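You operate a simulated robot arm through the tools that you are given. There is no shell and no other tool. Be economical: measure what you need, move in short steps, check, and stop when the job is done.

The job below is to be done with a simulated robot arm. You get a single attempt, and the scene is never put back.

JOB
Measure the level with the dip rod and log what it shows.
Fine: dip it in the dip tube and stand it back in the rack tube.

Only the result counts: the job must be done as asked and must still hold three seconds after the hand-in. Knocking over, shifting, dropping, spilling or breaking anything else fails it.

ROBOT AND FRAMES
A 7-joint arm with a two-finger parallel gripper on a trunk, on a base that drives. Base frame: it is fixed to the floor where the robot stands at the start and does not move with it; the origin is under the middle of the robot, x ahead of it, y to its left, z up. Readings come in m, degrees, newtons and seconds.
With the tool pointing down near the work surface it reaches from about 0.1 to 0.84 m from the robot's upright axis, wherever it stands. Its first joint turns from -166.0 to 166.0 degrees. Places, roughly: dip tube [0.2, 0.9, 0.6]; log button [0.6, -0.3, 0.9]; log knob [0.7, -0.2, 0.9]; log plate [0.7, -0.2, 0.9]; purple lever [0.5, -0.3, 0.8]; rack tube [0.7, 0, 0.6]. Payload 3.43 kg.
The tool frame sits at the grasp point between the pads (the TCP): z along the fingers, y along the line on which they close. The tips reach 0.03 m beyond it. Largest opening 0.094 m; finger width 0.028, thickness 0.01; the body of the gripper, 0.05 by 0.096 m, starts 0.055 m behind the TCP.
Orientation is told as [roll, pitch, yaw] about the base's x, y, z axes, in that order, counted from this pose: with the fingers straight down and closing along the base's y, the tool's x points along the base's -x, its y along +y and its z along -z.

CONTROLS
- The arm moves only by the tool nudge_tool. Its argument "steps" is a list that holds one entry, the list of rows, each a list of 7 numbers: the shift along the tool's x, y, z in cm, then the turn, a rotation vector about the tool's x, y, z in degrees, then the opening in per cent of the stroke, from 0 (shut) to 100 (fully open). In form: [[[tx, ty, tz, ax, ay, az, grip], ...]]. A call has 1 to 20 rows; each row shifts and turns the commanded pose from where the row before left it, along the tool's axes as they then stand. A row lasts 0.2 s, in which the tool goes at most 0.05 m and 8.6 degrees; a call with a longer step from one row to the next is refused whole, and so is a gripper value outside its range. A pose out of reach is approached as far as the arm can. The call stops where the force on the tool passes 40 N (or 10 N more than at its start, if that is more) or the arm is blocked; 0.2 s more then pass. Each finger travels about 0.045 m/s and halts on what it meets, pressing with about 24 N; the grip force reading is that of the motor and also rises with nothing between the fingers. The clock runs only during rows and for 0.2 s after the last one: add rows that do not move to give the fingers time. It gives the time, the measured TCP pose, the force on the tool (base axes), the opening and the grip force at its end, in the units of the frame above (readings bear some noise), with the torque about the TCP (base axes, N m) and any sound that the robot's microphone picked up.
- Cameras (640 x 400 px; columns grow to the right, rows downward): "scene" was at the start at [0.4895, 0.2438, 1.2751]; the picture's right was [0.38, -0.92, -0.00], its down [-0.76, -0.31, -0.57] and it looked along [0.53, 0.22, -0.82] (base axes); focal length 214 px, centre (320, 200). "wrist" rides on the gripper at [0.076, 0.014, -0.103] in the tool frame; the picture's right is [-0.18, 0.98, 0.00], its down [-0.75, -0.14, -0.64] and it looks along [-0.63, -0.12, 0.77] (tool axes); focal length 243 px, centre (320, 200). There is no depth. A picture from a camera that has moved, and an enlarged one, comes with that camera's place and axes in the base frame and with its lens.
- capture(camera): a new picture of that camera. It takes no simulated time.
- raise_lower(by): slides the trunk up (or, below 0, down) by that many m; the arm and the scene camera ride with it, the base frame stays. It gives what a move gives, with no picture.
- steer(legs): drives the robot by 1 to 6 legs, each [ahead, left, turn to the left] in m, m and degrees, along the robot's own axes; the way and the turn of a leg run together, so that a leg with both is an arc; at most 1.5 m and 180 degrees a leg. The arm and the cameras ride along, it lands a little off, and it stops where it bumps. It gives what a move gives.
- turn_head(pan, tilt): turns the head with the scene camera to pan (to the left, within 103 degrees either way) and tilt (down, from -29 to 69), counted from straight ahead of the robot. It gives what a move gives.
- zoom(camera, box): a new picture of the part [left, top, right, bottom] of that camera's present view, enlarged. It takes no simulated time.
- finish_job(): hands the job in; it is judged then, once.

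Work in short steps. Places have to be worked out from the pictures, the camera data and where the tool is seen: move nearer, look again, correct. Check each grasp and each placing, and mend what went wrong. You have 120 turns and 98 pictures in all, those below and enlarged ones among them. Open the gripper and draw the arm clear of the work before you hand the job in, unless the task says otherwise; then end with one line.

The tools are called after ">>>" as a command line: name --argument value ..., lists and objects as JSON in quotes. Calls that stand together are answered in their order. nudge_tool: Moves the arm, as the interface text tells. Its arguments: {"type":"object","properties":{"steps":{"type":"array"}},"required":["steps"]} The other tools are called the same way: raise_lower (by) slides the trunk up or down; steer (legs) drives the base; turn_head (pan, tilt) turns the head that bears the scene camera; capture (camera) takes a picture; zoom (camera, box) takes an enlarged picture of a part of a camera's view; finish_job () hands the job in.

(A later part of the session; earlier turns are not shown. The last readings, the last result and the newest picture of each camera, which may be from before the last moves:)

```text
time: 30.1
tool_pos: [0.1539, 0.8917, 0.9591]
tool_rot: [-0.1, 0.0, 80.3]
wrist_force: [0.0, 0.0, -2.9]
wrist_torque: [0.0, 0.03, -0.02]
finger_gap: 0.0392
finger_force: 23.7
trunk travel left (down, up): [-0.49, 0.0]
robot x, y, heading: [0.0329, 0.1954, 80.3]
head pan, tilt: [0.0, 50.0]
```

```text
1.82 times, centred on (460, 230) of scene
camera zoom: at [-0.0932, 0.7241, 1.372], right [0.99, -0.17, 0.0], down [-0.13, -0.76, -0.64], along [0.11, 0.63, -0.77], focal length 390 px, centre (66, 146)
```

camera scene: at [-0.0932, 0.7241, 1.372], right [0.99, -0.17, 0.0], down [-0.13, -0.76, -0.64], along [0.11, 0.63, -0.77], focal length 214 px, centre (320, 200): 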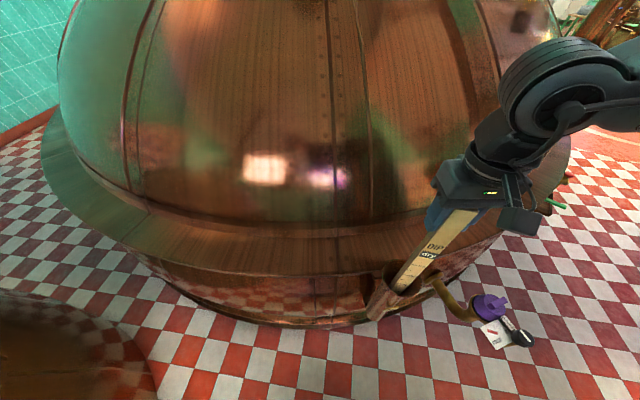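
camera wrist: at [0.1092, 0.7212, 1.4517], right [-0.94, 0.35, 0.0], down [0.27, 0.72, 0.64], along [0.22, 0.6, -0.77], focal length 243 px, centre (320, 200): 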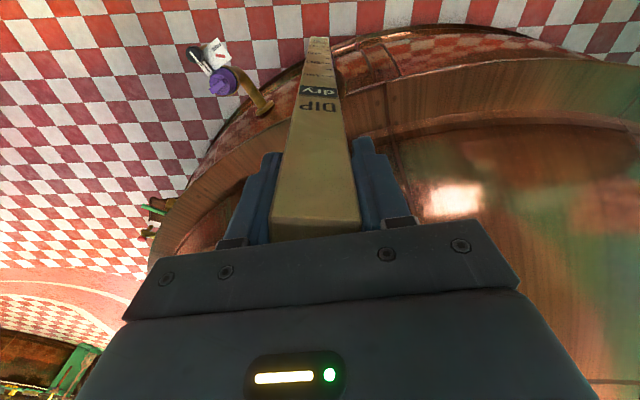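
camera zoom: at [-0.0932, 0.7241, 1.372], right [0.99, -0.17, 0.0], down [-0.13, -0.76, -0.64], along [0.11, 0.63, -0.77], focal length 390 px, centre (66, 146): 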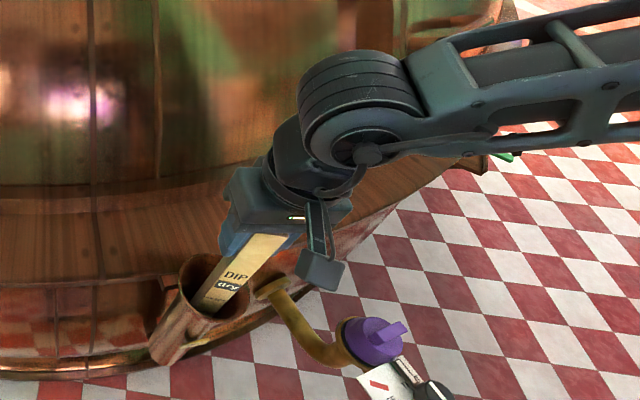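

Force is still just the rod's weight. I'll go another 5 cm.

>>> nudge_tool --steps '[[[0, 0, 1, 0, 0, 0, 5], [0, 0, 1, 0, 0, 0, 5], [0, 0, 1, 0, 0, 0, 5], [0, 0, 1, 0, 0, 0, 5], [0, 0, 1, 0, 0, 0, 5]]]'

>>> zoom --camera "wrist" --box '[220, 0, 420, 150]'

>>> zoom --camera "scene" --box '[340, 120, 580, 340]'

```text
time: 31.3
tool_pos: [0.1539, 0.8913, 0.9094]
tool_rot: [-0.1, 0.0, 80.3]
wrist_force: [0.0, 0.4, -2.9]
wrist_torque: [0.03, -0.01, -0.03]
finger_gap: 0.0392
finger_force: 23.4
trunk travel left (down, up): [-0.49, 0.0]
robot x, y, heading: [0.0338, 0.1966, 80.1]
head pan, tilt: [0.0, 50.0]
```

```text
2.67 times, centred on (320, 75) of wrist
camera zoom: at [0.1268, 0.8188, 1.0114], right [-0.94, 0.35, 0.0], down [0.27, 0.72, 0.64], along [0.22, 0.6, -0.77], focal length 647 px, centre (320, 533)
```

zoom: 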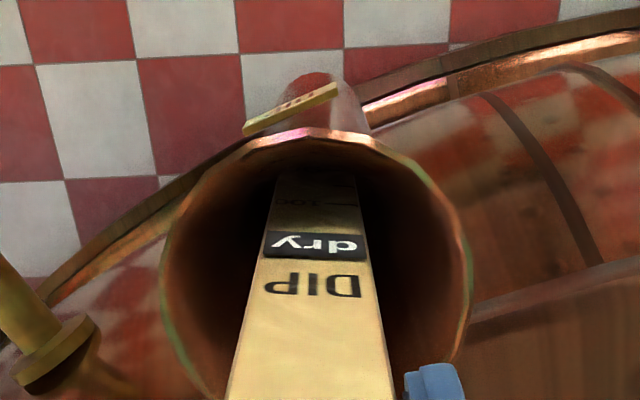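

```text
1.82 times, centred on (460, 230) of scene
camera zoom: at [-0.0932, 0.7241, 1.372], right [0.99, -0.17, 0.0], down [-0.13, -0.76, -0.64], along [0.11, 0.63, -0.77], focal length 390 px, centre (66, 146)
```

zoom: 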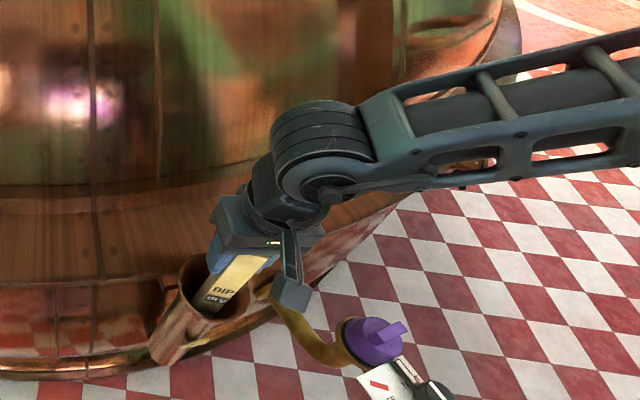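

Still nothing underneath. I'm easing down in finer steps.

>>> nudge_tool --steps '[[[0, 0, 0.7, 0, 0, 0, 5], [0, 0, 0.7, 0, 0, 0, 5], [0, 0, 0.7, 0, 0, 0, 5], [0, 0, 0.7, 0, 0, 0, 5], [0, 0, 0.7, 0, 0, 0, 5]]]'

>>> zoom --camera "wrist" --box '[220, 0, 420, 150]'

```text
time: 32.3
tool_pos: [0.1539, 0.8932, 0.8851]
tool_rot: [0.1, -0.2, 80.1]
wrist_force: [-0.2, -1.5, 17.6]
wrist_torque: [-0.85, -0.02, 0.01]
finger_gap: 0.039
finger_force: 23.9
trunk travel left (down, up): [-0.49, 0.0]
robot x, y, heading: [0.0336, 0.1963, 80.6]
head pan, tilt: [0.0, 50.0]
stopped in row 5: the force on the tool passed its limit at 52 N (the readings are from after the stop); the commanded pose is now the measured one
```

```text
2.67 times, centred on (320, 75) of wrist
camera zoom: at [0.1269, 0.8203, 0.9868], right [-0.94, 0.35, 0.0], down [0.27, 0.72, 0.65], along [0.22, 0.61, -0.76], focal length 647 px, centre (320, 533)
```

zoom: 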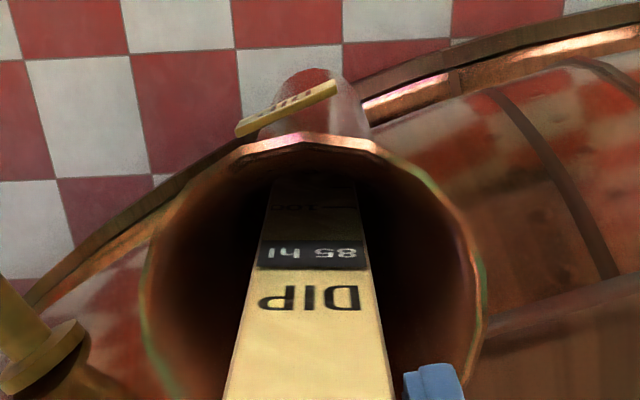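

The rod bottomed and the label now reads what looks like "85 hl". I'm lifting it straight back out and will read it properly.

>>> nudge_tool --steps '[[[0, 0, -0.5, 0, 0, 0, 0], [0, 0, -1.5, 0, 0, 0, 0], [0, 0, -3, 0, 0, 0, 0], [0, 0, -3, 0, 0, 0, 0], [0, 0, -3, 0, 0, 0, 0], [0, 0, -3, 0, 0, 0, 0], [0, 0, -3, 0, 0, 0, 0], [0, 0, -3, 0, 0, 0, 0], [0, 0, -3, 0, 0, 0, 0], [0, 0, -3, 0, 0, 0, 0], [0, 0, -3, 0, 0, 0, 0], [0, 0, -3, 0, 0, 0, 0], [0, 0, -3, 0, 0, 0, 0], [0, 0, -3, 0, 0, 0, 0], [0, 0, -3, 0, 0, 0, 0], [0, 0, -3, 0, 0, 0, 0], [0, 0, -2.5, 0, 0, 0, 0]]]'

>>> zoom --camera "wrist" --box '[240, 0, 400, 120]'

>>> zoom --camera "scene" --box '[340, 80, 580, 320]'

```text
time: 35.9
tool_pos: [0.1544, 0.8911, 1.3483]
tool_rot: [0.0, -0.1, 80.4]
wrist_force: [0.2, 0.5, -2.9]
wrist_torque: [0.04, -0.03, -0.02]
finger_gap: 0.0385
finger_force: 24.2
trunk travel left (down, up): [-0.49, 0.0]
robot x, y, heading: [0.0322, 0.1947, 80.1]
head pan, tilt: [0.0, 50.0]
```

```text
3.33 times, centred on (320, 60) of wrist
camera zoom: at [0.1272, 0.8189, 1.4508], right [-0.94, 0.35, 0.0], down [0.27, 0.72, 0.64], along [0.22, 0.6, -0.77], focal length 809 px, centre (320, 667)
```

zoom: 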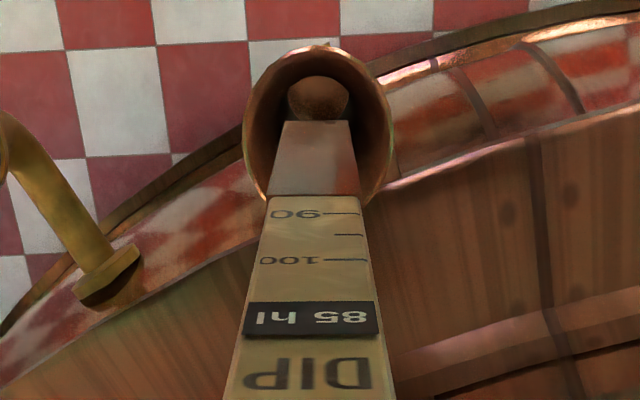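

```text
1.67 times, centred on (460, 200) of scene
camera zoom: at [-0.0932, 0.7242, 1.3719], right [0.99, -0.17, 0.0], down [-0.13, -0.76, -0.64], along [0.11, 0.63, -0.77], focal length 358 px, centre (87, 200)
```

zoom: 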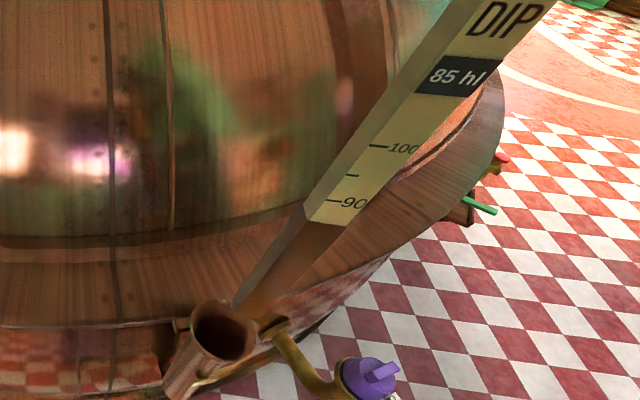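

It reads 85 hl, and the wet line agrees. I'm backing off and turning back toward the rack, a few degrees short to stay clear of the shelf.

>>> steer --legs '[[-0.195, 0, 0], [0, 0, -76]]'

>>> turn_head --pan -10 --tilt 58

>>> capture --camera "scene"

>>> zoom --camera "wrist" --box '[220, 0, 420, 150]'

```text
time: 40.7
tool_pos: [0.705, 0.0566, 1.3477]
tool_rot: [0.1, -0.2, 4.5]
wrist_force: [0.4, -0.8, -2.6]
wrist_torque: [0.04, 0.02, 0.01]
finger_gap: 0.0385
finger_force: 23.8
trunk travel left (down, up): [-0.49, 0.0]
robot x, y, heading: [-0.0001, 0.0005, 4.6]
head pan, tilt: [0.0, 50.0]
```

```text
time: 41.5
tool_pos: [0.705, 0.0558, 1.3473]
tool_rot: [0.1, -0.1, 4.4]
wrist_force: [-0.7, 0.5, -2.0]
wrist_torque: [0.03, -0.04, 0.0]
finger_gap: 0.0386
finger_force: 23.8
trunk travel left (down, up): [-0.49, 0.0]
robot x, y, heading: [0.0002, 0.0032, 4.5]
head pan, tilt: [-10.0, 58.0]
```

```text
48 pictures are left
camera scene: at [0.4744, 0.2442, 1.3618], right [-0.1, -1.0, 0.0], down [-0.84, 0.08, -0.53], along [0.53, -0.05, -0.85], focal length 214 px, centre (320, 200)
```

scene: 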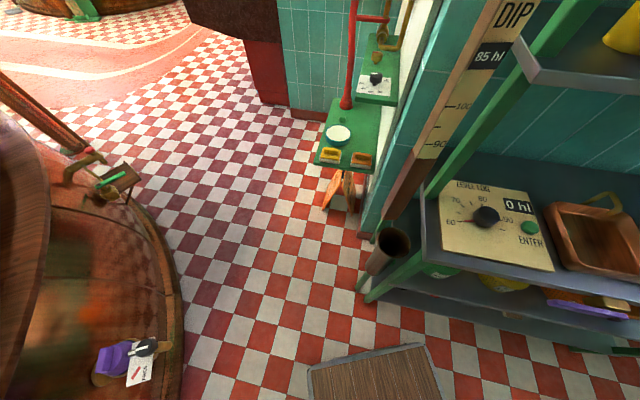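

```text
2.67 times, centred on (320, 75) of wrist
camera zoom: at [0.6281, 0.0645, 1.4505], right [0.11, 0.99, 0.0], down [0.76, -0.08, 0.64], along [0.64, -0.07, -0.77], focal length 647 px, centre (320, 533)
```

zoom: 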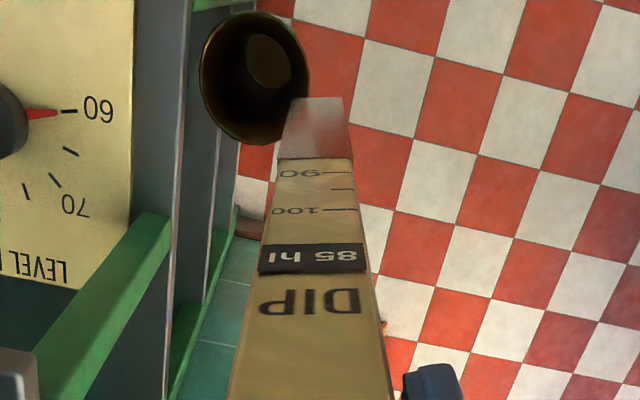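

I'm finishing the turn so the rod comes over the rack tube.

>>> steer --legs '[[0, 0, -4.4]]'

>>> zoom --camera "wrist" --box '[220, 0, 420, 150]'

```text
time: 42.3
tool_pos: [0.7073, 0.0013, 1.3485]
tool_rot: [0.1, -0.1, 0.1]
wrist_force: [0.0, 0.1, -2.4]
wrist_torque: [0.0, -0.04, -0.04]
finger_gap: 0.0384
finger_force: 24.6
trunk travel left (down, up): [-0.49, 0.0]
robot x, y, heading: [-0.0023, 0.0018, 0.3]
head pan, tilt: [-10.0, 58.0]
```

```text
2.67 times, centred on (320, 75) of wrist
camera zoom: at [0.631, 0.0157, 1.4505], right [0.18, 0.98, 0.0], down [0.75, -0.14, 0.64], along [0.63, -0.12, -0.77], focal length 647 px, centre (320, 533)
```

zoom: 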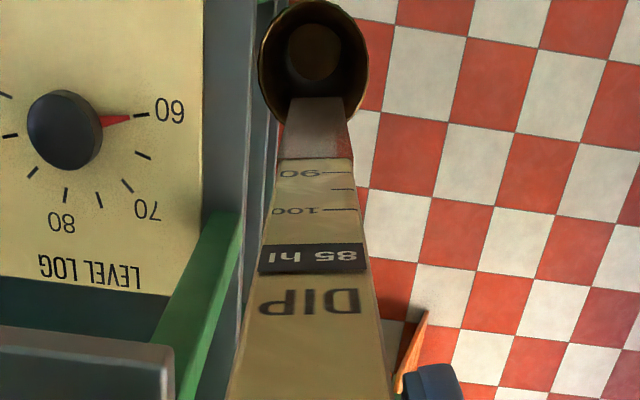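

I'll step back 1.3 cm in x and 3 mm right, then lower to just above the rim and check.

>>> nudge_tool --steps '[[[1.3, -0.3, 0, 0, 0, 0, 0], [0, 0, 3, 0, 0, 0, 0], [0, 0, 3, 0, 0, 0, 0], [0, 0, 3, 0, 0, 0, 0], [0, 0, 2, 0, 0, 0, 0]]]'

>>> zoom --camera "wrist" --box '[240, 0, 400, 120]'

>>> zoom --camera "scene" --box '[340, 120, 500, 300]'

```text
time: 43.5
tool_pos: [0.6943, -0.0024, 1.2389]
tool_rot: [0.0, -0.2, 0.1]
wrist_force: [0.2, 0.0, -1.8]
wrist_torque: [-0.01, -0.06, 0.02]
finger_gap: 0.0386
finger_force: 23.5
trunk travel left (down, up): [-0.49, 0.0]
robot x, y, heading: [-0.0004, 0.0007, -0.1]
head pan, tilt: [-10.0, 58.0]
```

```text
3.33 times, centred on (320, 60) of wrist
camera zoom: at [0.6179, 0.0126, 1.3401], right [0.18, 0.98, 0.0], down [0.75, -0.14, 0.64], along [0.63, -0.12, -0.76], focal length 809 px, centre (320, 667)
```

zoom: 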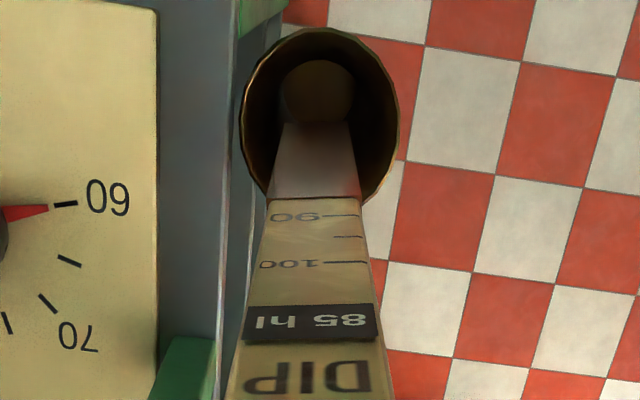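

```text
2.22 times, centred on (420, 210) of scene
camera zoom: at [0.4915, 0.2067, 1.3618], right [-0.17, -0.98, 0.0], down [-0.84, 0.15, -0.53], along [0.52, -0.09, -0.85], focal length 477 px, centre (98, 178)
```

zoom: 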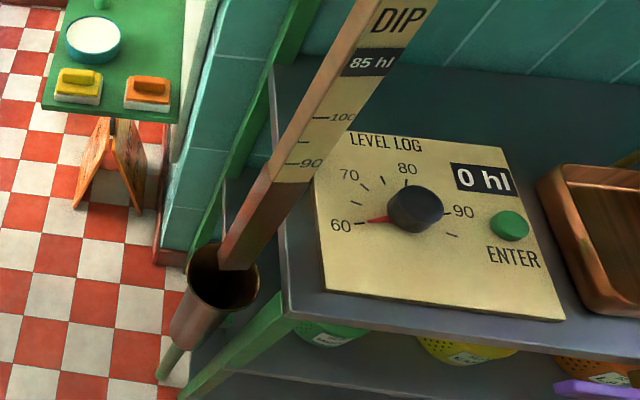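

The alignment matches the view I had when lifting it out. I'm lowering into the rack tube.

>>> nudge_tool --steps '[[[0, 0, 2, 0, 0, 0, 0], [0, 0, 2, 0, 0, 0, 0], [0, 0, 2, 0, 0, 0, 0], [0, 0, 2, 0, 0, 0, 0], [0, 0, 2, 0, 0, 0, 0], [0, 0, 2, 0, 0, 0, 0], [0, 0, 2, 0, 0, 0, 0], [0, 0, 2, 0, 0, 0, 0]]]'

>>> zoom --camera "wrist" --box '[220, 0, 420, 150]'

>>> zoom --camera "scene" --box '[340, 120, 500, 300]'

```text
time: 45.3
tool_pos: [0.6948, -0.0025, 1.0773]
tool_rot: [0.1, -0.2, -0.1]
wrist_force: [0.6, 0.7, -2.0]
wrist_torque: [-0.03, -0.01, -0.01]
finger_gap: 0.0384
finger_force: 24.1
trunk travel left (down, up): [-0.49, 0.0]
robot x, y, heading: [0.0031, 0.002, -0.1]
head pan, tilt: [-10.0, 58.0]
```

```text
2.67 times, centred on (320, 75) of wrist
camera zoom: at [0.6185, 0.0124, 1.1798], right [0.19, 0.98, 0.0], down [0.75, -0.14, 0.64], along [0.63, -0.12, -0.77], focal length 647 px, centre (320, 533)
```

zoom: 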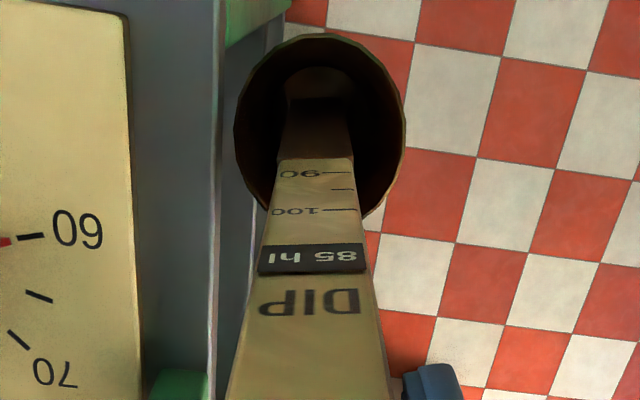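

```text
2.22 times, centred on (420, 210) of scene
camera zoom: at [0.4915, 0.2066, 1.3618], right [-0.17, -0.98, 0.0], down [-0.84, 0.15, -0.53], along [0.52, -0.09, -0.85], focal length 477 px, centre (98, 178)
```

zoom: 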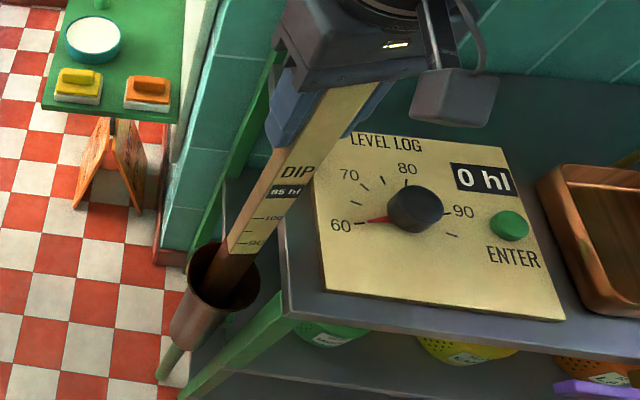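

It's sliding in freely. I'm going down to the seat, with fine steps at the end.

>>> nudge_tool --steps '[[[0, 0, 2, 0, 0, 0, 0], [0, 0, 2, 0, 0, 0, 0], [0, 0, 2, 0, 0, 0, 0], [0, 0, 2, 0, 0, 0, 0], [0, 0, 2, 0, 0, 0, 0], [0, 0, 2, 0, 0, 0, 0], [0, 0, 1.5, 0, 0, 0, 0], [0, 0, 0.5, 0, 0, 0, 0], [0, 0, 0.5, 0, 0, 0, 0], [0, 0, 0.4, 0, 0, 0, 0]]]'

>>> zoom --camera "scene" --box '[340, 120, 500, 300]'

```text
time: 47.5
tool_pos: [0.6949, -0.0023, 0.9301]
tool_rot: [-0.1, -0.1, -0.1]
wrist_force: [0.3, 0.7, -2.4]
wrist_torque: [-0.02, 0.0, -0.02]
finger_gap: 0.0381
finger_force: 24.0
trunk travel left (down, up): [-0.49, 0.0]
robot x, y, heading: [-0.0002, 0.0035, 0.0]
head pan, tilt: [-10.0, 58.0]
```

```text
2.22 times, centred on (420, 210) of scene
camera zoom: at [0.4908, 0.2065, 1.3622], right [-0.17, -0.98, 0.0], down [-0.83, 0.15, -0.53], along [0.52, -0.09, -0.85], focal length 477 px, centre (98, 178)
```

zoom: 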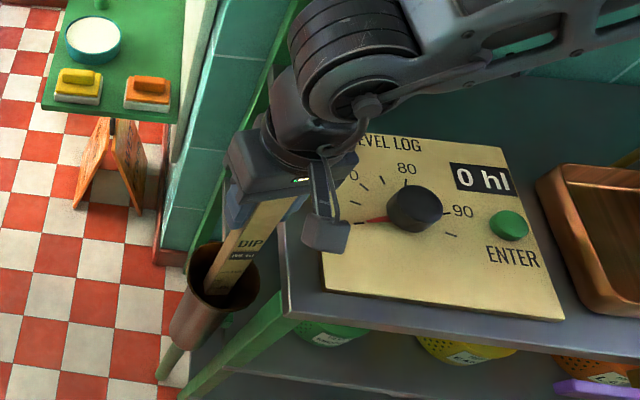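

Not seated yet because the rod slid a few mm in the grip. I'm continuing in 2 mm steps until it touches.

>>> nudge_tool --steps '[[[0, 0, 0.2, 0, 0, 0, 0], [0, 0, 0.2, 0, 0, 0, 0], [0, 0, 0.2, 0, 0, 0, 0], [0, 0, 0.2, 0, 0, 0, 0]]]'

```text
time: 48.5
tool_pos: [0.6917, -0.0035, 0.9224]
tool_rot: [0.0, -0.3, -0.1]
wrist_force: [0.7, 0.0, -2.0]
wrist_torque: [-0.01, 0.0, 0.0]
finger_gap: 0.0383
finger_force: 24.1
trunk travel left (down, up): [-0.49, 0.0]
robot x, y, heading: [0.0011, 0.0056, 0.3]
head pan, tilt: [-10.0, 58.0]
```

The pose shifted slightly, so I'll look for contact somewhere before going further.

>>> capture --camera "wrist"

>>> capture --camera "scene"

>>> nudge_tool --steps '[[[0, 0, 0, 0, 0, 0, 0]]]'

```text
40 pictures are left
camera wrist: at [0.6153, 0.0116, 1.0248], right [0.19, 0.98, 0.0], down [0.75, -0.14, 0.64], along [0.63, -0.12, -0.76], focal length 243 px, centre (320, 200)
```

wrist: 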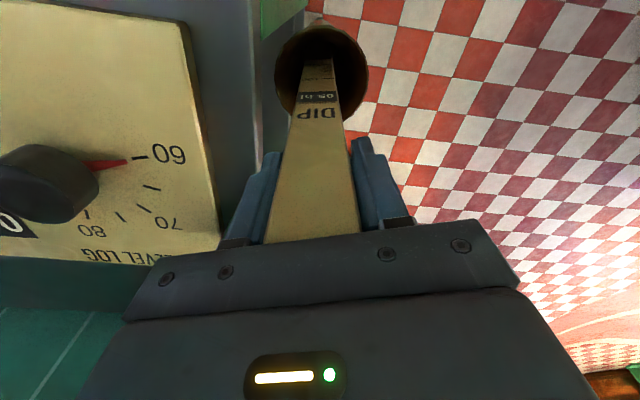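

```text
39 pictures are left
camera scene: at [0.4878, 0.2057, 1.3632], right [-0.17, -0.98, 0.0], down [-0.83, 0.15, -0.53], along [0.52, -0.09, -0.85], focal length 214 px, centre (320, 200)
```

scene: 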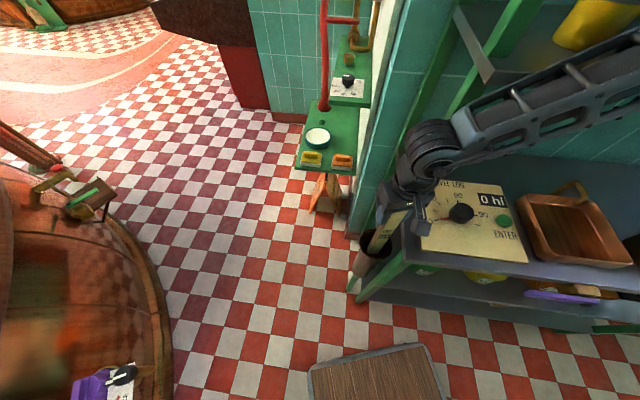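

```text
time: 48.9
tool_pos: [0.6915, -0.0026, 0.9227]
tool_rot: [0.1, -0.2, 0.0]
wrist_force: [0.5, 0.5, -3.0]
wrist_torque: [-0.02, -0.02, 0.01]
finger_gap: 0.0385
finger_force: 24.1
trunk travel left (down, up): [-0.49, 0.0]
robot x, y, heading: [0.003, 0.0016, 0.2]
head pan, tilt: [-10.0, 58.0]
```

The scene camera has shifted a few mm, so an upstream link is probably leaning on something now that the trunk is high. I'll raise the arm 10 cm, keeping the rod in the tube, and use the trunk for the descent as in the original grasp.

>>> nudge_tool --steps '[[[0, 0, -1, 0, 0, 0, 0], [0, 0, -1.5, 0, 0, 0, 0], [0, 0, -1.5, 0, 0, 0, 0], [0, 0, -2, 0, 0, 0, 0], [0, 0, -2, 0, 0, 0, 0], [0, 0, -2, 0, 0, 0, 0]]]'

>>> capture --camera "scene"

```text
time: 50.3
tool_pos: [0.6948, -0.0022, 1.0219]
tool_rot: [0.1, -0.2, -0.1]
wrist_force: [0.5, 0.4, -2.0]
wrist_torque: [0.0, 0.03, -0.02]
finger_gap: 0.0382
finger_force: 23.9
trunk travel left (down, up): [-0.49, 0.0]
robot x, y, heading: [0.0017, 0.0038, 0.1]
head pan, tilt: [-10.0, 58.0]
```

```text
38 pictures are left
camera scene: at [0.4916, 0.2066, 1.3617], right [-0.17, -0.98, 0.0], down [-0.84, 0.15, -0.53], along [0.52, -0.09, -0.85], focal length 214 px, centre (320, 200)
```

scene: 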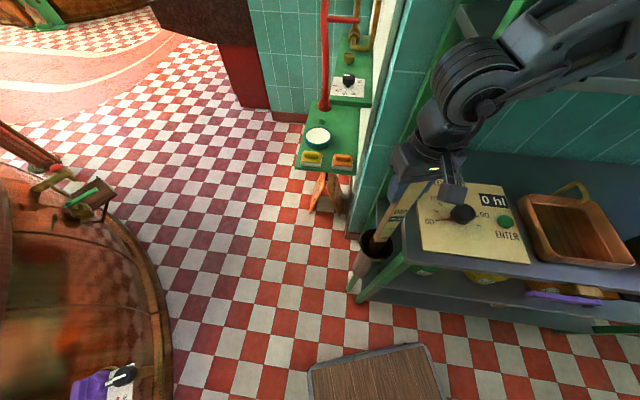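

The camera is back in its usual place and nothing was shifted. I'm lowering the trunk 0.09.

>>> raise_lower --by -0.09

>>> capture --camera "scene"

```text
time: 51.6
tool_pos: [0.695, -0.0021, 0.932]
tool_rot: [0.1, -0.1, 0.1]
wrist_force: [0.2, 0.0, -2.2]
wrist_torque: [-0.04, 0.0, 0.02]
finger_gap: 0.0384
finger_force: 24.5
trunk travel left (down, up): [-0.4, 0.09]
robot x, y, heading: [0.0023, 0.002, -0.0]
head pan, tilt: [-10.0, 58.0]
```

```text
37 pictures are left
camera scene: at [0.4915, 0.2067, 1.2718], right [-0.17, -0.98, 0.0], down [-0.84, 0.15, -0.53], along [0.52, -0.09, -0.85], focal length 214 px, centre (320, 200)
```

scene: 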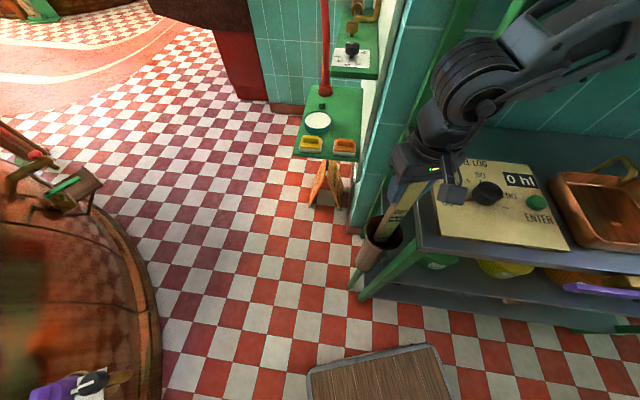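

The tool is back at 0.932 with no lean. I'm easing down 2 mm at a time until it seats.

>>> nudge_tool --steps '[[[0, 0, 0.3, 0, 0, 0, 0], [0, 0, 0.2, 0, 0, 0, 0], [0, 0, 0.2, 0, 0, 0, 0], [0, 0, 0.2, 0, 0, 0, 0], [0, 0, 0.2, 0, 0, 0, 0]]]'

```text
time: 52.8
tool_pos: [0.6937, -0.0027, 0.9207]
tool_rot: [0.0, -0.2, 0.0]
wrist_force: [-0.1, 0.1, -2.5]
wrist_torque: [0.03, -0.01, 0.0]
finger_gap: 0.0385
finger_force: 24.3
trunk travel left (down, up): [-0.4, 0.09]
robot x, y, heading: [0.0007, 0.0003, 0.1]
head pan, tilt: [-10.0, 58.0]
```

By the label's shift the rod slid about 13 mm in the grip, so the seat should be near TCP 0.917. A few more small steps.

>>> nudge_tool --steps '[[[0, 0, 0.2, 0, 0, 0, 0], [0, 0, 0.2, 0, 0, 0, 0], [0, 0, 0.2, 0, 0, 0, 0]]]'

>>> capture --camera "wrist"

```text
time: 53.6
tool_pos: [0.6943, -0.0019, 0.9188]
tool_rot: [0.2, -0.4, 0.0]
wrist_force: [-2.6, -0.2, 23.7]
wrist_torque: [-0.15, 1.19, 0.04]
finger_gap: 0.0384
finger_force: 23.5
trunk travel left (down, up): [-0.4, 0.09]
robot x, y, heading: [0.0003, 0.0017, 0.1]
head pan, tilt: [-10.0, 58.0]
stopped in row 3: the force on the tool passed its limit at 43 N (the readings are from after the stop); the commanded pose is now the measured one
```

```text
36 pictures are left
camera wrist: at [0.6169, 0.0131, 1.0204], right [0.18, 0.98, 0.0], down [0.75, -0.14, 0.65], along [0.64, -0.12, -0.76], focal length 243 px, centre (320, 200)
```

wrist: 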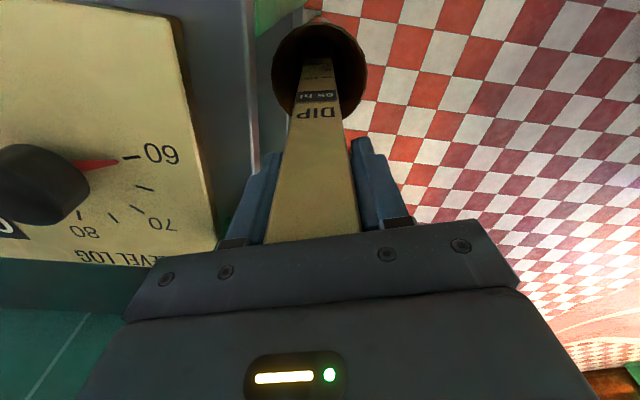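

The rod is seated. I'll open just enough to release it, keeping off the shelf edge, and rise a little.

>>> nudge_tool --steps '[[[0, 0, -0.1, 0, 0, 0, 62], [0, 0, 0, 0, 0, 0, 62], [0, 0, 0, 0, 0, 0, 62], [0, 0, -1, 0, 0, 0, 70], [0, 0, -1, 0, 0, 0, 70], [0, 0, -2, 0, 0, 0, 70], [0, 0, -3, 0, 0, 0, 70], [0, 0, -3, 0, 0, 0, 70], [0, 0, -4, 0, 0, 0, 70]]]'

>>> capture --camera "wrist"

>>> capture --camera "scene"

```text
time: 55.6
tool_pos: [0.6947, -0.0014, 1.0567]
tool_rot: [0.2, -0.4, 0.0]
wrist_force: [0.8, 0.1, -0.8]
wrist_torque: [-0.01, 0.03, 0.0]
finger_gap: 0.0658
finger_force: 0.1
trunk travel left (down, up): [-0.4, 0.09]
robot x, y, heading: [0.0009, 0.0006, 0.2]
head pan, tilt: [-10.0, 58.0]
```

```text
35 pictures are left
camera wrist: at [0.6172, 0.0132, 1.1591], right [0.18, 0.98, 0.0], down [0.75, -0.14, 0.65], along [0.63, -0.12, -0.76], focal length 243 px, centre (320, 200)
```

wrist: 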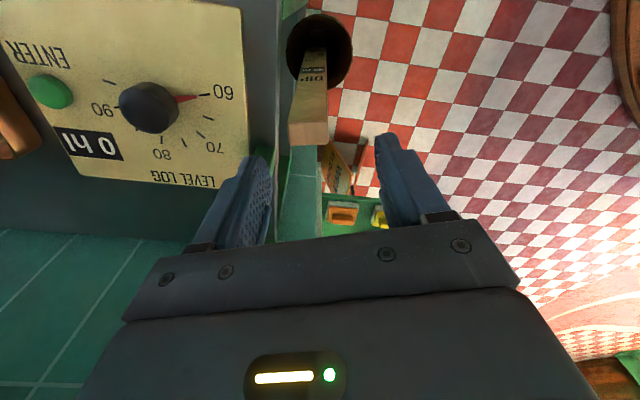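

```text
34 pictures are left
camera scene: at [0.4915, 0.2067, 1.2716], right [-0.17, -0.98, 0.0], down [-0.84, 0.15, -0.53], along [0.52, -0.09, -0.85], focal length 214 px, centre (320, 200)
```

scene: 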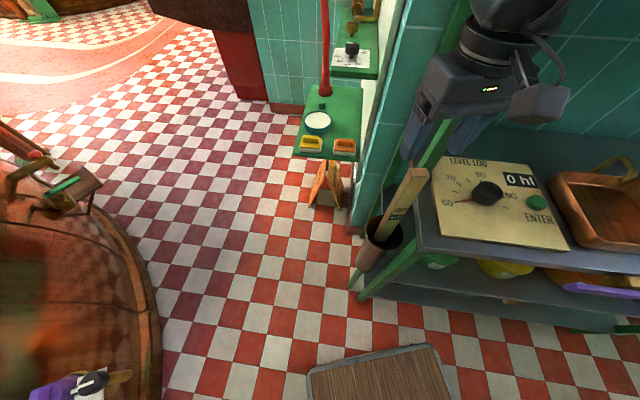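

The rod stands in the rack tube. The knob is near (0.668, -0.163, 0.92), and each 5 hl on the dial is 30°, so 85 is 150° clockwise from 60. I'm moving above the knob.

>>> nudge_tool --steps '[[[0.7, -4, 0, 0, 0, 0, 100], [0.7, -4, 0, 0, 0, 0, 100], [0.7, -4, 0, 0, 0, 0, 100], [0.6, -4.2, 0, 0, 0, 0, 100]]]'

>>> turn_head --pan -35 --tilt 55

>>> capture --camera "wrist"

>>> capture --camera "scene"

```text
time: 56.6
tool_pos: [0.6593, -0.1507, 1.0593]
tool_rot: [0.4, 0.0, 1.3]
wrist_force: [0.0, 0.4, -0.5]
wrist_torque: [-0.01, -0.03, 0.01]
finger_gap: 0.0937
finger_force: 0.0
trunk travel left (down, up): [-0.4, 0.09]
robot x, y, heading: [-0.0019, 0.0009, -0.0]
head pan, tilt: [-10.0, 58.0]
```

```text
time: 57.5
tool_pos: [0.6591, -0.153, 1.0586]
tool_rot: [0.2, -0.1, 1.3]
wrist_force: [0.2, -0.7, 0.5]
wrist_torque: [0.0, -0.03, 0.01]
finger_gap: 0.0939
finger_force: 0.0
trunk travel left (down, up): [-0.4, 0.09]
robot x, y, heading: [-0.0007, 0.0038, -0.0]
head pan, tilt: [-35.0, 55.0]
```

```text
33 pictures are left
camera wrist: at [0.582, -0.1393, 1.1612], right [0.16, 0.99, 0.0], down [0.76, -0.13, 0.64], along [0.63, -0.1, -0.77], focal length 243 px, centre (320, 200)
```

wrist: 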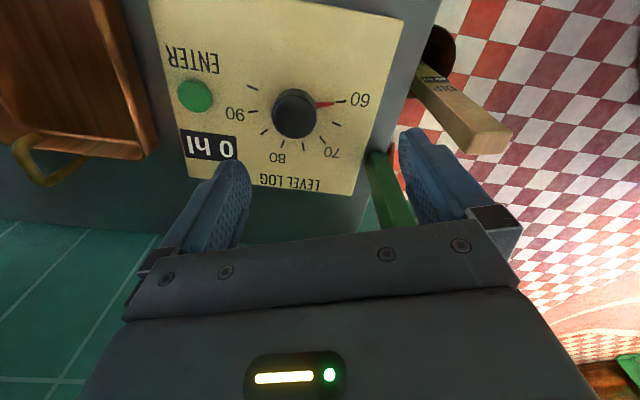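

```text
32 pictures are left
camera scene: at [0.4792, 0.181, 1.2763], right [-0.57, -0.82, 0.0], down [-0.67, 0.47, -0.58], along [0.47, -0.33, -0.82], focal length 214 px, centre (320, 200)
```

scene: 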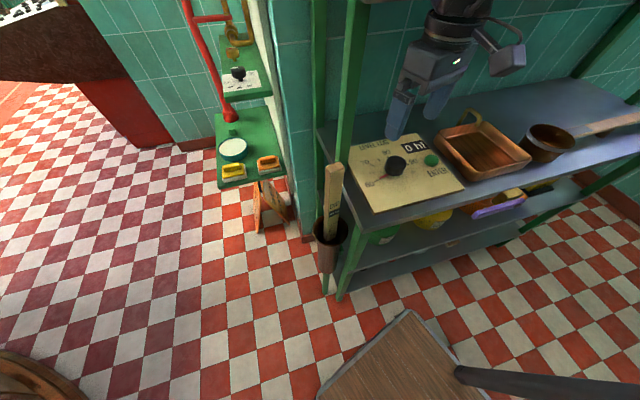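

The tool stopped about 1 cm short with 1.3° of yaw. I'll check whether the arm is touching the shelf frame.

>>> turn_head --pan -35 --tilt 10

>>> capture --camera "scene"

```text
time: 58.6
tool_pos: [0.6587, -0.1529, 1.0593]
tool_rot: [0.2, -0.1, 1.3]
wrist_force: [-0.4, 0.6, 0.7]
wrist_torque: [0.01, 0.03, -0.02]
finger_gap: 0.094
finger_force: 0.1
trunk travel left (down, up): [-0.4, 0.09]
robot x, y, heading: [-0.0013, 0.0017, 0.2]
head pan, tilt: [-35.0, 10.0]
```

```text
31 pictures are left
camera scene: at [0.496, 0.1692, 1.3447], right [-0.57, -0.82, 0.0], down [-0.14, 0.1, -0.99], along [0.81, -0.57, -0.17], focal length 214 px, centre (320, 200)
```

scene: 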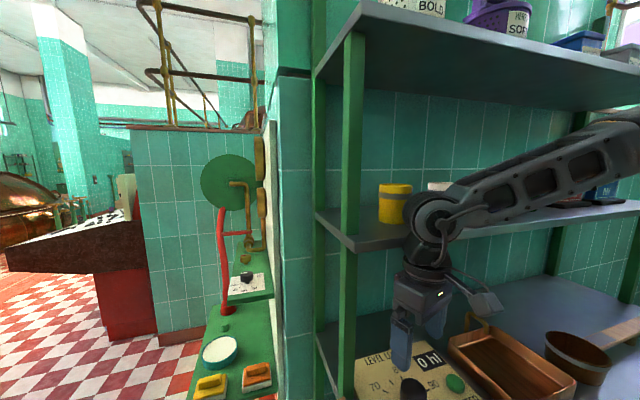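

The wrist hinge, about 0.2 m above the TCP, is touching the front edge of the middle shelf (z≈1.22). I'll back out toward the robot and lower the trunk. Then I can come in under that shelf.

>>> nudge_tool --steps '[[[2, 0, 0, 0, 0, 0, 100], [2.5, 0, 0, 0, 0, 0, 100], [2.5, 0, 0, 0, 0, 0, 100]]]'

>>> raise_lower --by -0.09

>>> capture --camera "scene"

>>> capture --camera "wrist"

```text
time: 59.4
tool_pos: [0.5974, -0.1644, 1.0567]
tool_rot: [0.1, -0.2, -0.1]
wrist_force: [-0.4, 0.4, -0.3]
wrist_torque: [0.0, 0.02, 0.01]
finger_gap: 0.0941
finger_force: 0.1
trunk travel left (down, up): [-0.4, 0.09]
robot x, y, heading: [0.0018, -0.0012, 0.2]
head pan, tilt: [-35.0, 10.0]
```

```text
time: 60.7
tool_pos: [0.5981, -0.1634, 0.9668]
tool_rot: [0.1, -0.3, -0.1]
wrist_force: [0.0, 0.0, -0.7]
wrist_torque: [0.0, 0.0, 0.0]
finger_gap: 0.0938
finger_force: 0.1
trunk travel left (down, up): [-0.31, 0.18]
robot x, y, heading: [-0.001, 0.0003, 0.1]
head pan, tilt: [-35.0, 10.0]
```

```text
30 pictures are left
camera scene: at [0.4996, 0.1652, 1.2539], right [-0.57, -0.82, 0.0], down [-0.14, 0.1, -0.98], along [0.81, -0.57, -0.17], focal length 214 px, centre (320, 200)
```

scene: 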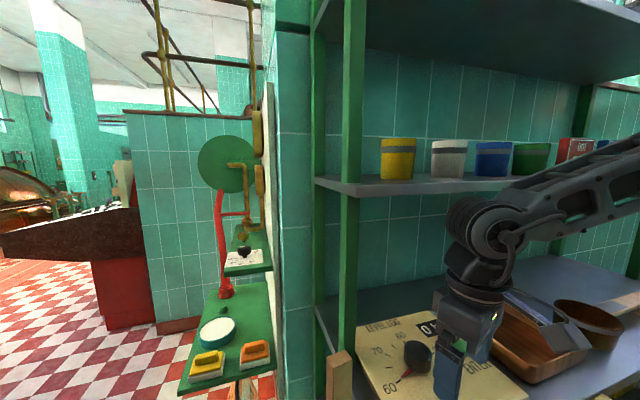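

```text
29 pictures are left
camera wrist: at [0.5206, -0.1492, 1.0685], right [0.18, 0.98, 0.0], down [0.75, -0.14, 0.65], along [0.64, -0.12, -0.76], focal length 243 px, centre (320, 200)
```

wrist: 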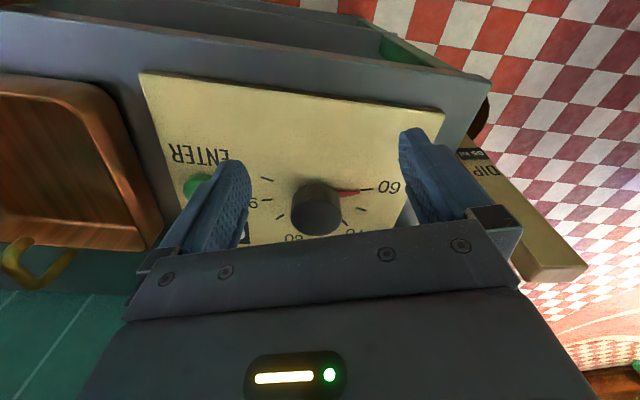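

The knob centre is about (0.667, -0.175), its top at 0.923 and the plate at 0.883. I'll drop to z≈0.937 in front of it and slide forward with the fingers straddling the knob, stopping partway to look.

>>> nudge_tool --steps '[[[0, -1.2, 1.0, 0, 0, 0, 100], [0, 0, 2.0, 0, 0, 0, 100], [-2, 0, 0, 0, 0, 0, 100], [-1.5, 0, 0, 0, 0, 0, 100]]]'

>>> capture --camera "wrist"

>>> turn_head --pan -35 --tilt 35

>>> capture --camera "scene"

```text
time: 61.7
tool_pos: [0.6335, -0.1756, 0.9374]
tool_rot: [0.2, -0.3, 0.0]
wrist_force: [-0.6, 0.5, 0.6]
wrist_torque: [0.04, 0.01, -0.01]
finger_gap: 0.0942
finger_force: 0.1
trunk travel left (down, up): [-0.31, 0.18]
robot x, y, heading: [0.0027, 0.0021, 0.3]
head pan, tilt: [-35.0, 10.0]
```

```text
28 pictures are left
camera wrist: at [0.5558, -0.1617, 1.0385], right [0.18, 0.98, 0.0], down [0.75, -0.14, 0.65], along [0.64, -0.12, -0.76], focal length 243 px, centre (320, 200)
```

wrist: 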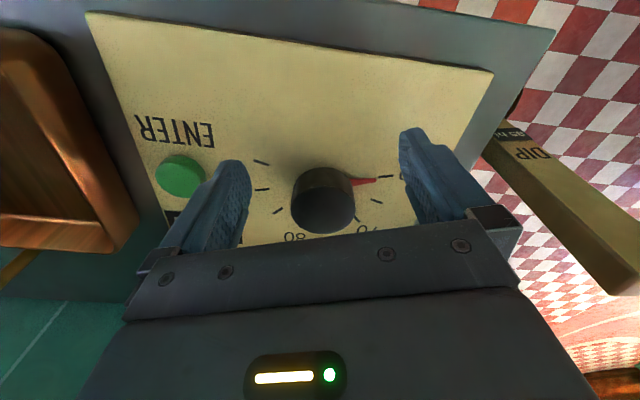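

```text
time: 62.6
tool_pos: [0.6321, -0.1761, 0.9373]
tool_rot: [0.1, -0.3, 0.0]
wrist_force: [0.3, 0.3, -0.4]
wrist_torque: [-0.03, -0.02, 0.01]
finger_gap: 0.0939
finger_force: 0.0
trunk travel left (down, up): [-0.31, 0.18]
robot x, y, heading: [-0.0014, 0.0029, -0.2]
head pan, tilt: [-35.0, 35.0]
```

```text
27 pictures are left
camera scene: at [0.4956, 0.168, 1.2138], right [-0.57, -0.82, 0.0], down [-0.47, 0.33, -0.82], along [0.67, -0.47, -0.57], focal length 214 px, centre (320, 200)
```

scene: 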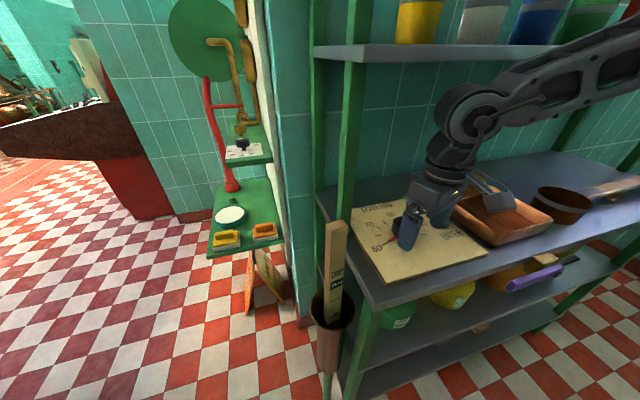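

The knob is about 42 mm wide with its centre near (0.664, -0.179). I'm sliding forward 3.1 cm so it sits between the pads.

>>> nudge_tool --steps '[[[-1.6, -0.3, 0, 0, 0, 0, 100], [-1.5, 0, 0.5, 0, 0, 0, 100]]]'

>>> capture --camera "wrist"

>>> zoom --camera "scene" --box '[340, 50, 560, 300]'

```text
time: 63.2
tool_pos: [0.6638, -0.1788, 0.9326]
tool_rot: [0.1, -0.4, 0.1]
wrist_force: [0.5, -0.2, -0.2]
wrist_torque: [0.03, 0.0, 0.0]
finger_gap: 0.0942
finger_force: 0.0
trunk travel left (down, up): [-0.31, 0.18]
robot x, y, heading: [0.0007, 0.0016, -0.2]
head pan, tilt: [-35.0, 35.0]
```

```text
26 pictures are left
camera wrist: at [0.5866, -0.1643, 1.0343], right [0.18, 0.98, 0.0], down [0.75, -0.14, 0.65], along [0.64, -0.12, -0.76], focal length 243 px, centre (320, 200)
```

wrist: 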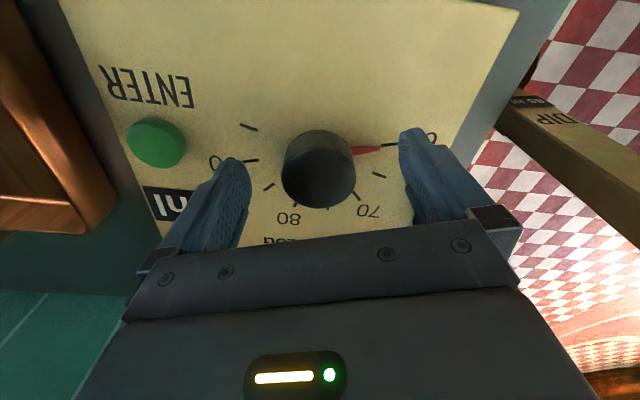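

```text
1.60 times, centred on (450, 175) of scene
camera zoom: at [0.4955, 0.1679, 1.2138], right [-0.57, -0.82, 0.0], down [-0.47, 0.33, -0.82], along [0.67, -0.47, -0.57], focal length 343 px, centre (112, 240)
```

zoom: 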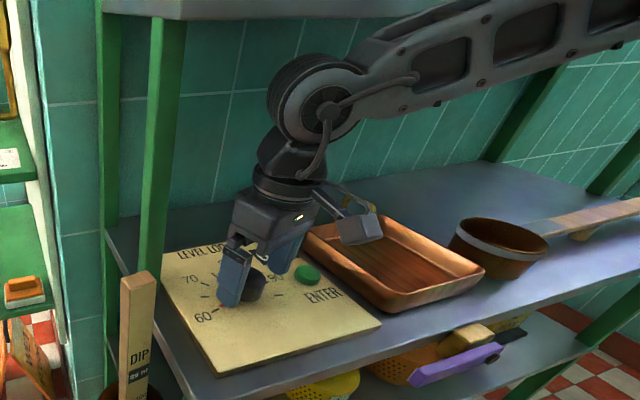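

The knob is centred between the pads and the hinge is well clear of the shelf. I'll turn the open gripper 75° the other way to get room for the 150° turn.

>>> nudge_tool --steps '[[[0, 0, 0, 0, 0, -7.5, 100], [0, 0, 0, 0, 0, -7.5, 100], [0, 0, 0, 0, 0, -7.5, 100], [0, 0, 0, 0, 0, -7.5, 100], [0, 0, 0, 0, 0, -7.5, 100], [0, 0, 0, 0, 0, -7.5, 100], [0, 0, 0, 0, 0, -7.5, 100], [0, 0, 0, 0, 0, -7.5, 100], [0, 0, 0, 0, 0, -7.5, 100], [0, 0, 0, 0, 0, -7.5, 100]]]'

>>> capture --camera "wrist"

>>> zoom --camera "scene" --box '[340, 50, 560, 300]'

```text
time: 65.4
tool_pos: [0.6633, -0.1793, 0.9321]
tool_rot: [-0.3, -0.3, 37.4]
wrist_force: [0.3, -0.6, -0.4]
wrist_torque: [-0.03, 0.0, -0.03]
finger_gap: 0.094
finger_force: 0.1
out of reach, approached as far as the arm can: row 6, 7, 8, 9, 10
trunk travel left (down, up): [-0.31, 0.18]
robot x, y, heading: [0.0006, 0.0013, 0.0]
head pan, tilt: [-35.0, 35.0]
```

```text
24 pictures are left
camera wrist: at [0.5932, -0.2129, 1.0339], right [-0.45, 0.89, 0.0], down [0.68, 0.35, 0.65], along [0.58, 0.29, -0.76], focal length 243 px, centre (320, 200)
```

wrist: 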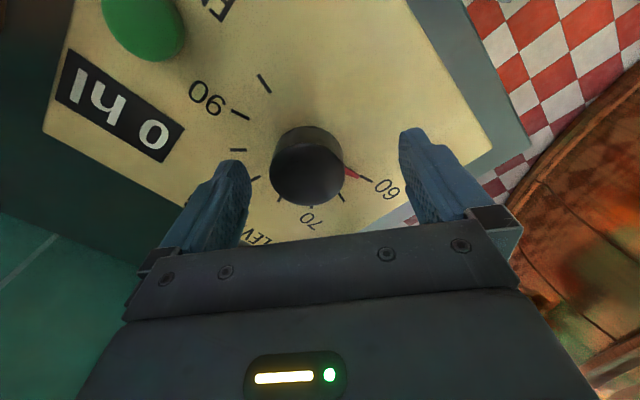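

```text
1.60 times, centred on (450, 175) of scene
camera zoom: at [0.4956, 0.168, 1.2137], right [-0.57, -0.82, 0.0], down [-0.47, 0.33, -0.82], along [0.67, -0.47, -0.57], focal length 343 px, centre (112, 240)
```

zoom: 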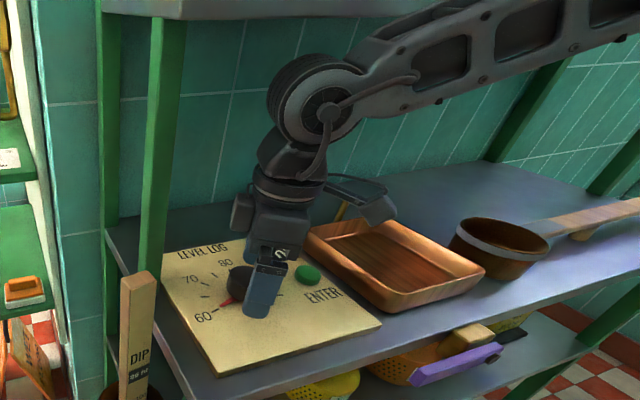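

Yaw hits a limit at about +37°, so the other way should have plenty of range. I'll centre 4 mm, close on the knob here, and check.

>>> nudge_tool --steps '[[[0, -0.4, 0, 0, 0, 0, 100], [0, 0, 0, 0, 0, 0, 60], [0, 0, 0, 0, 0, 0, 30], [0, 0, 0, 0, 0, 0, 20], [0, 0, 0, 0, 0, 0, 20], [0, 0, 0, 0, 0, 0, 20]]]'

>>> capture --camera "wrist"

```text
time: 66.6
tool_pos: [0.6676, -0.1859, 0.9325]
tool_rot: [-1.1, -0.2, 36.7]
wrist_force: [16.8, -16.0, -14.0]
wrist_torque: [-0.04, -0.19, -0.19]
finger_gap: 0.0462
finger_force: 24.2
out of reach, approached as far as the arm can: row 1
trunk travel left (down, up): [-0.31, 0.18]
robot x, y, heading: [0.0042, 0.0029, -0.3]
head pan, tilt: [-35.0, 35.0]
stopped in row 6: the force on the tool passed its limit at 44 N (the readings are from after the stop); the commanded pose is now the measured one
```

```text
22 pictures are left
camera wrist: at [0.5963, -0.2193, 1.0336], right [-0.44, 0.9, -0.02], down [0.68, 0.35, 0.65], along [0.59, 0.27, -0.76], focal length 243 px, centre (320, 200)
```

wrist: 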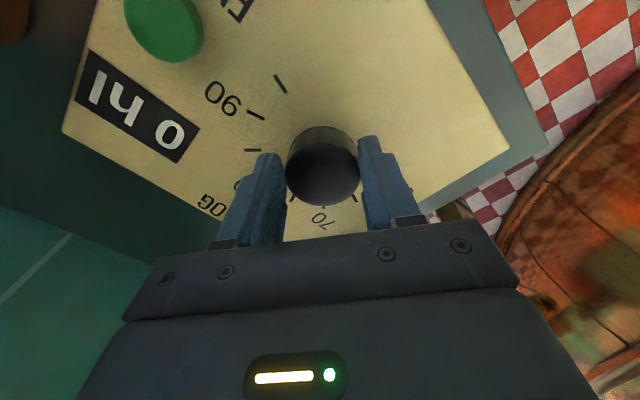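

It closed off-centre, with about 23 N sideways on the tool. I'll open, shift a little further along -y of the tool, and close again.

>>> nudge_tool --steps '[[[0, 0, 0, 0, 0, 0, 70], [0, 0, 0, 0, 0, 0, 80], [0, 0, 0, 0, 0, 0, 80]]]'

>>> capture --camera "wrist"

```text
time: 67.4
tool_pos: [0.6659, -0.184, 0.9343]
tool_rot: [-0.8, -0.2, 37.0]
wrist_force: [0.4, 0.4, 0.9]
wrist_torque: [0.03, 0.02, -0.03]
finger_gap: 0.0751
finger_force: 0.0
trunk travel left (down, up): [-0.31, 0.18]
robot x, y, heading: [0.0026, 0.0007, -0.1]
head pan, tilt: [-35.0, 35.0]
```

```text
21 pictures are left
camera wrist: at [0.5945, -0.2167, 1.0344], right [-0.44, 0.9, -0.01], down [0.68, 0.35, 0.65], along [0.58, 0.28, -0.76], focal length 243 px, centre (320, 200)
```

wrist: 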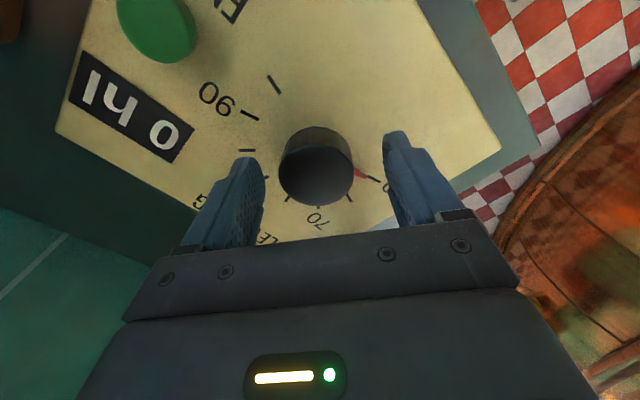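

Still about 4 mm off. I'll come off the yaw limit slightly, correct 4 mm, and close again.

>>> nudge_tool --steps '[[[0, -0.4, 0, 0, 0, 3, 80], [0, 0, 0, 0, 0, 0, 80], [0, 0, 0, 0, 0, 0, 55], [0, 0, 0, 0, 0, 0, 46], [0, 0, 0, 0, 0, 0, 42], [0, 0, 0, 0, 0, 0, 42]]]'

>>> zoom --camera "wrist" --box '[180, 50, 460, 250]'

```text
time: 68.8
tool_pos: [0.6677, -0.1858, 0.9317]
tool_rot: [-0.8, -0.3, 34.0]
wrist_force: [-4.8, 6.3, 0.6]
wrist_torque: [0.66, 0.49, 0.07]
finger_gap: 0.0474
finger_force: 44.7
trunk travel left (down, up): [-0.31, 0.18]
robot x, y, heading: [0.0023, 0.0001, -0.2]
head pan, tilt: [-35.0, 35.0]
```

```text
2.00 times, centred on (320, 150) of wrist
camera zoom: at [0.5952, -0.2159, 1.0345], right [-0.4, 0.92, -0.01], down [0.7, 0.31, 0.65], along [0.6, 0.25, -0.76], focal length 485 px, centre (320, 300)
```

zoom: 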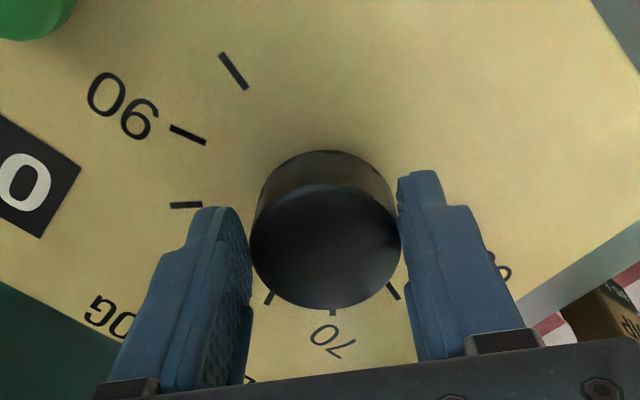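

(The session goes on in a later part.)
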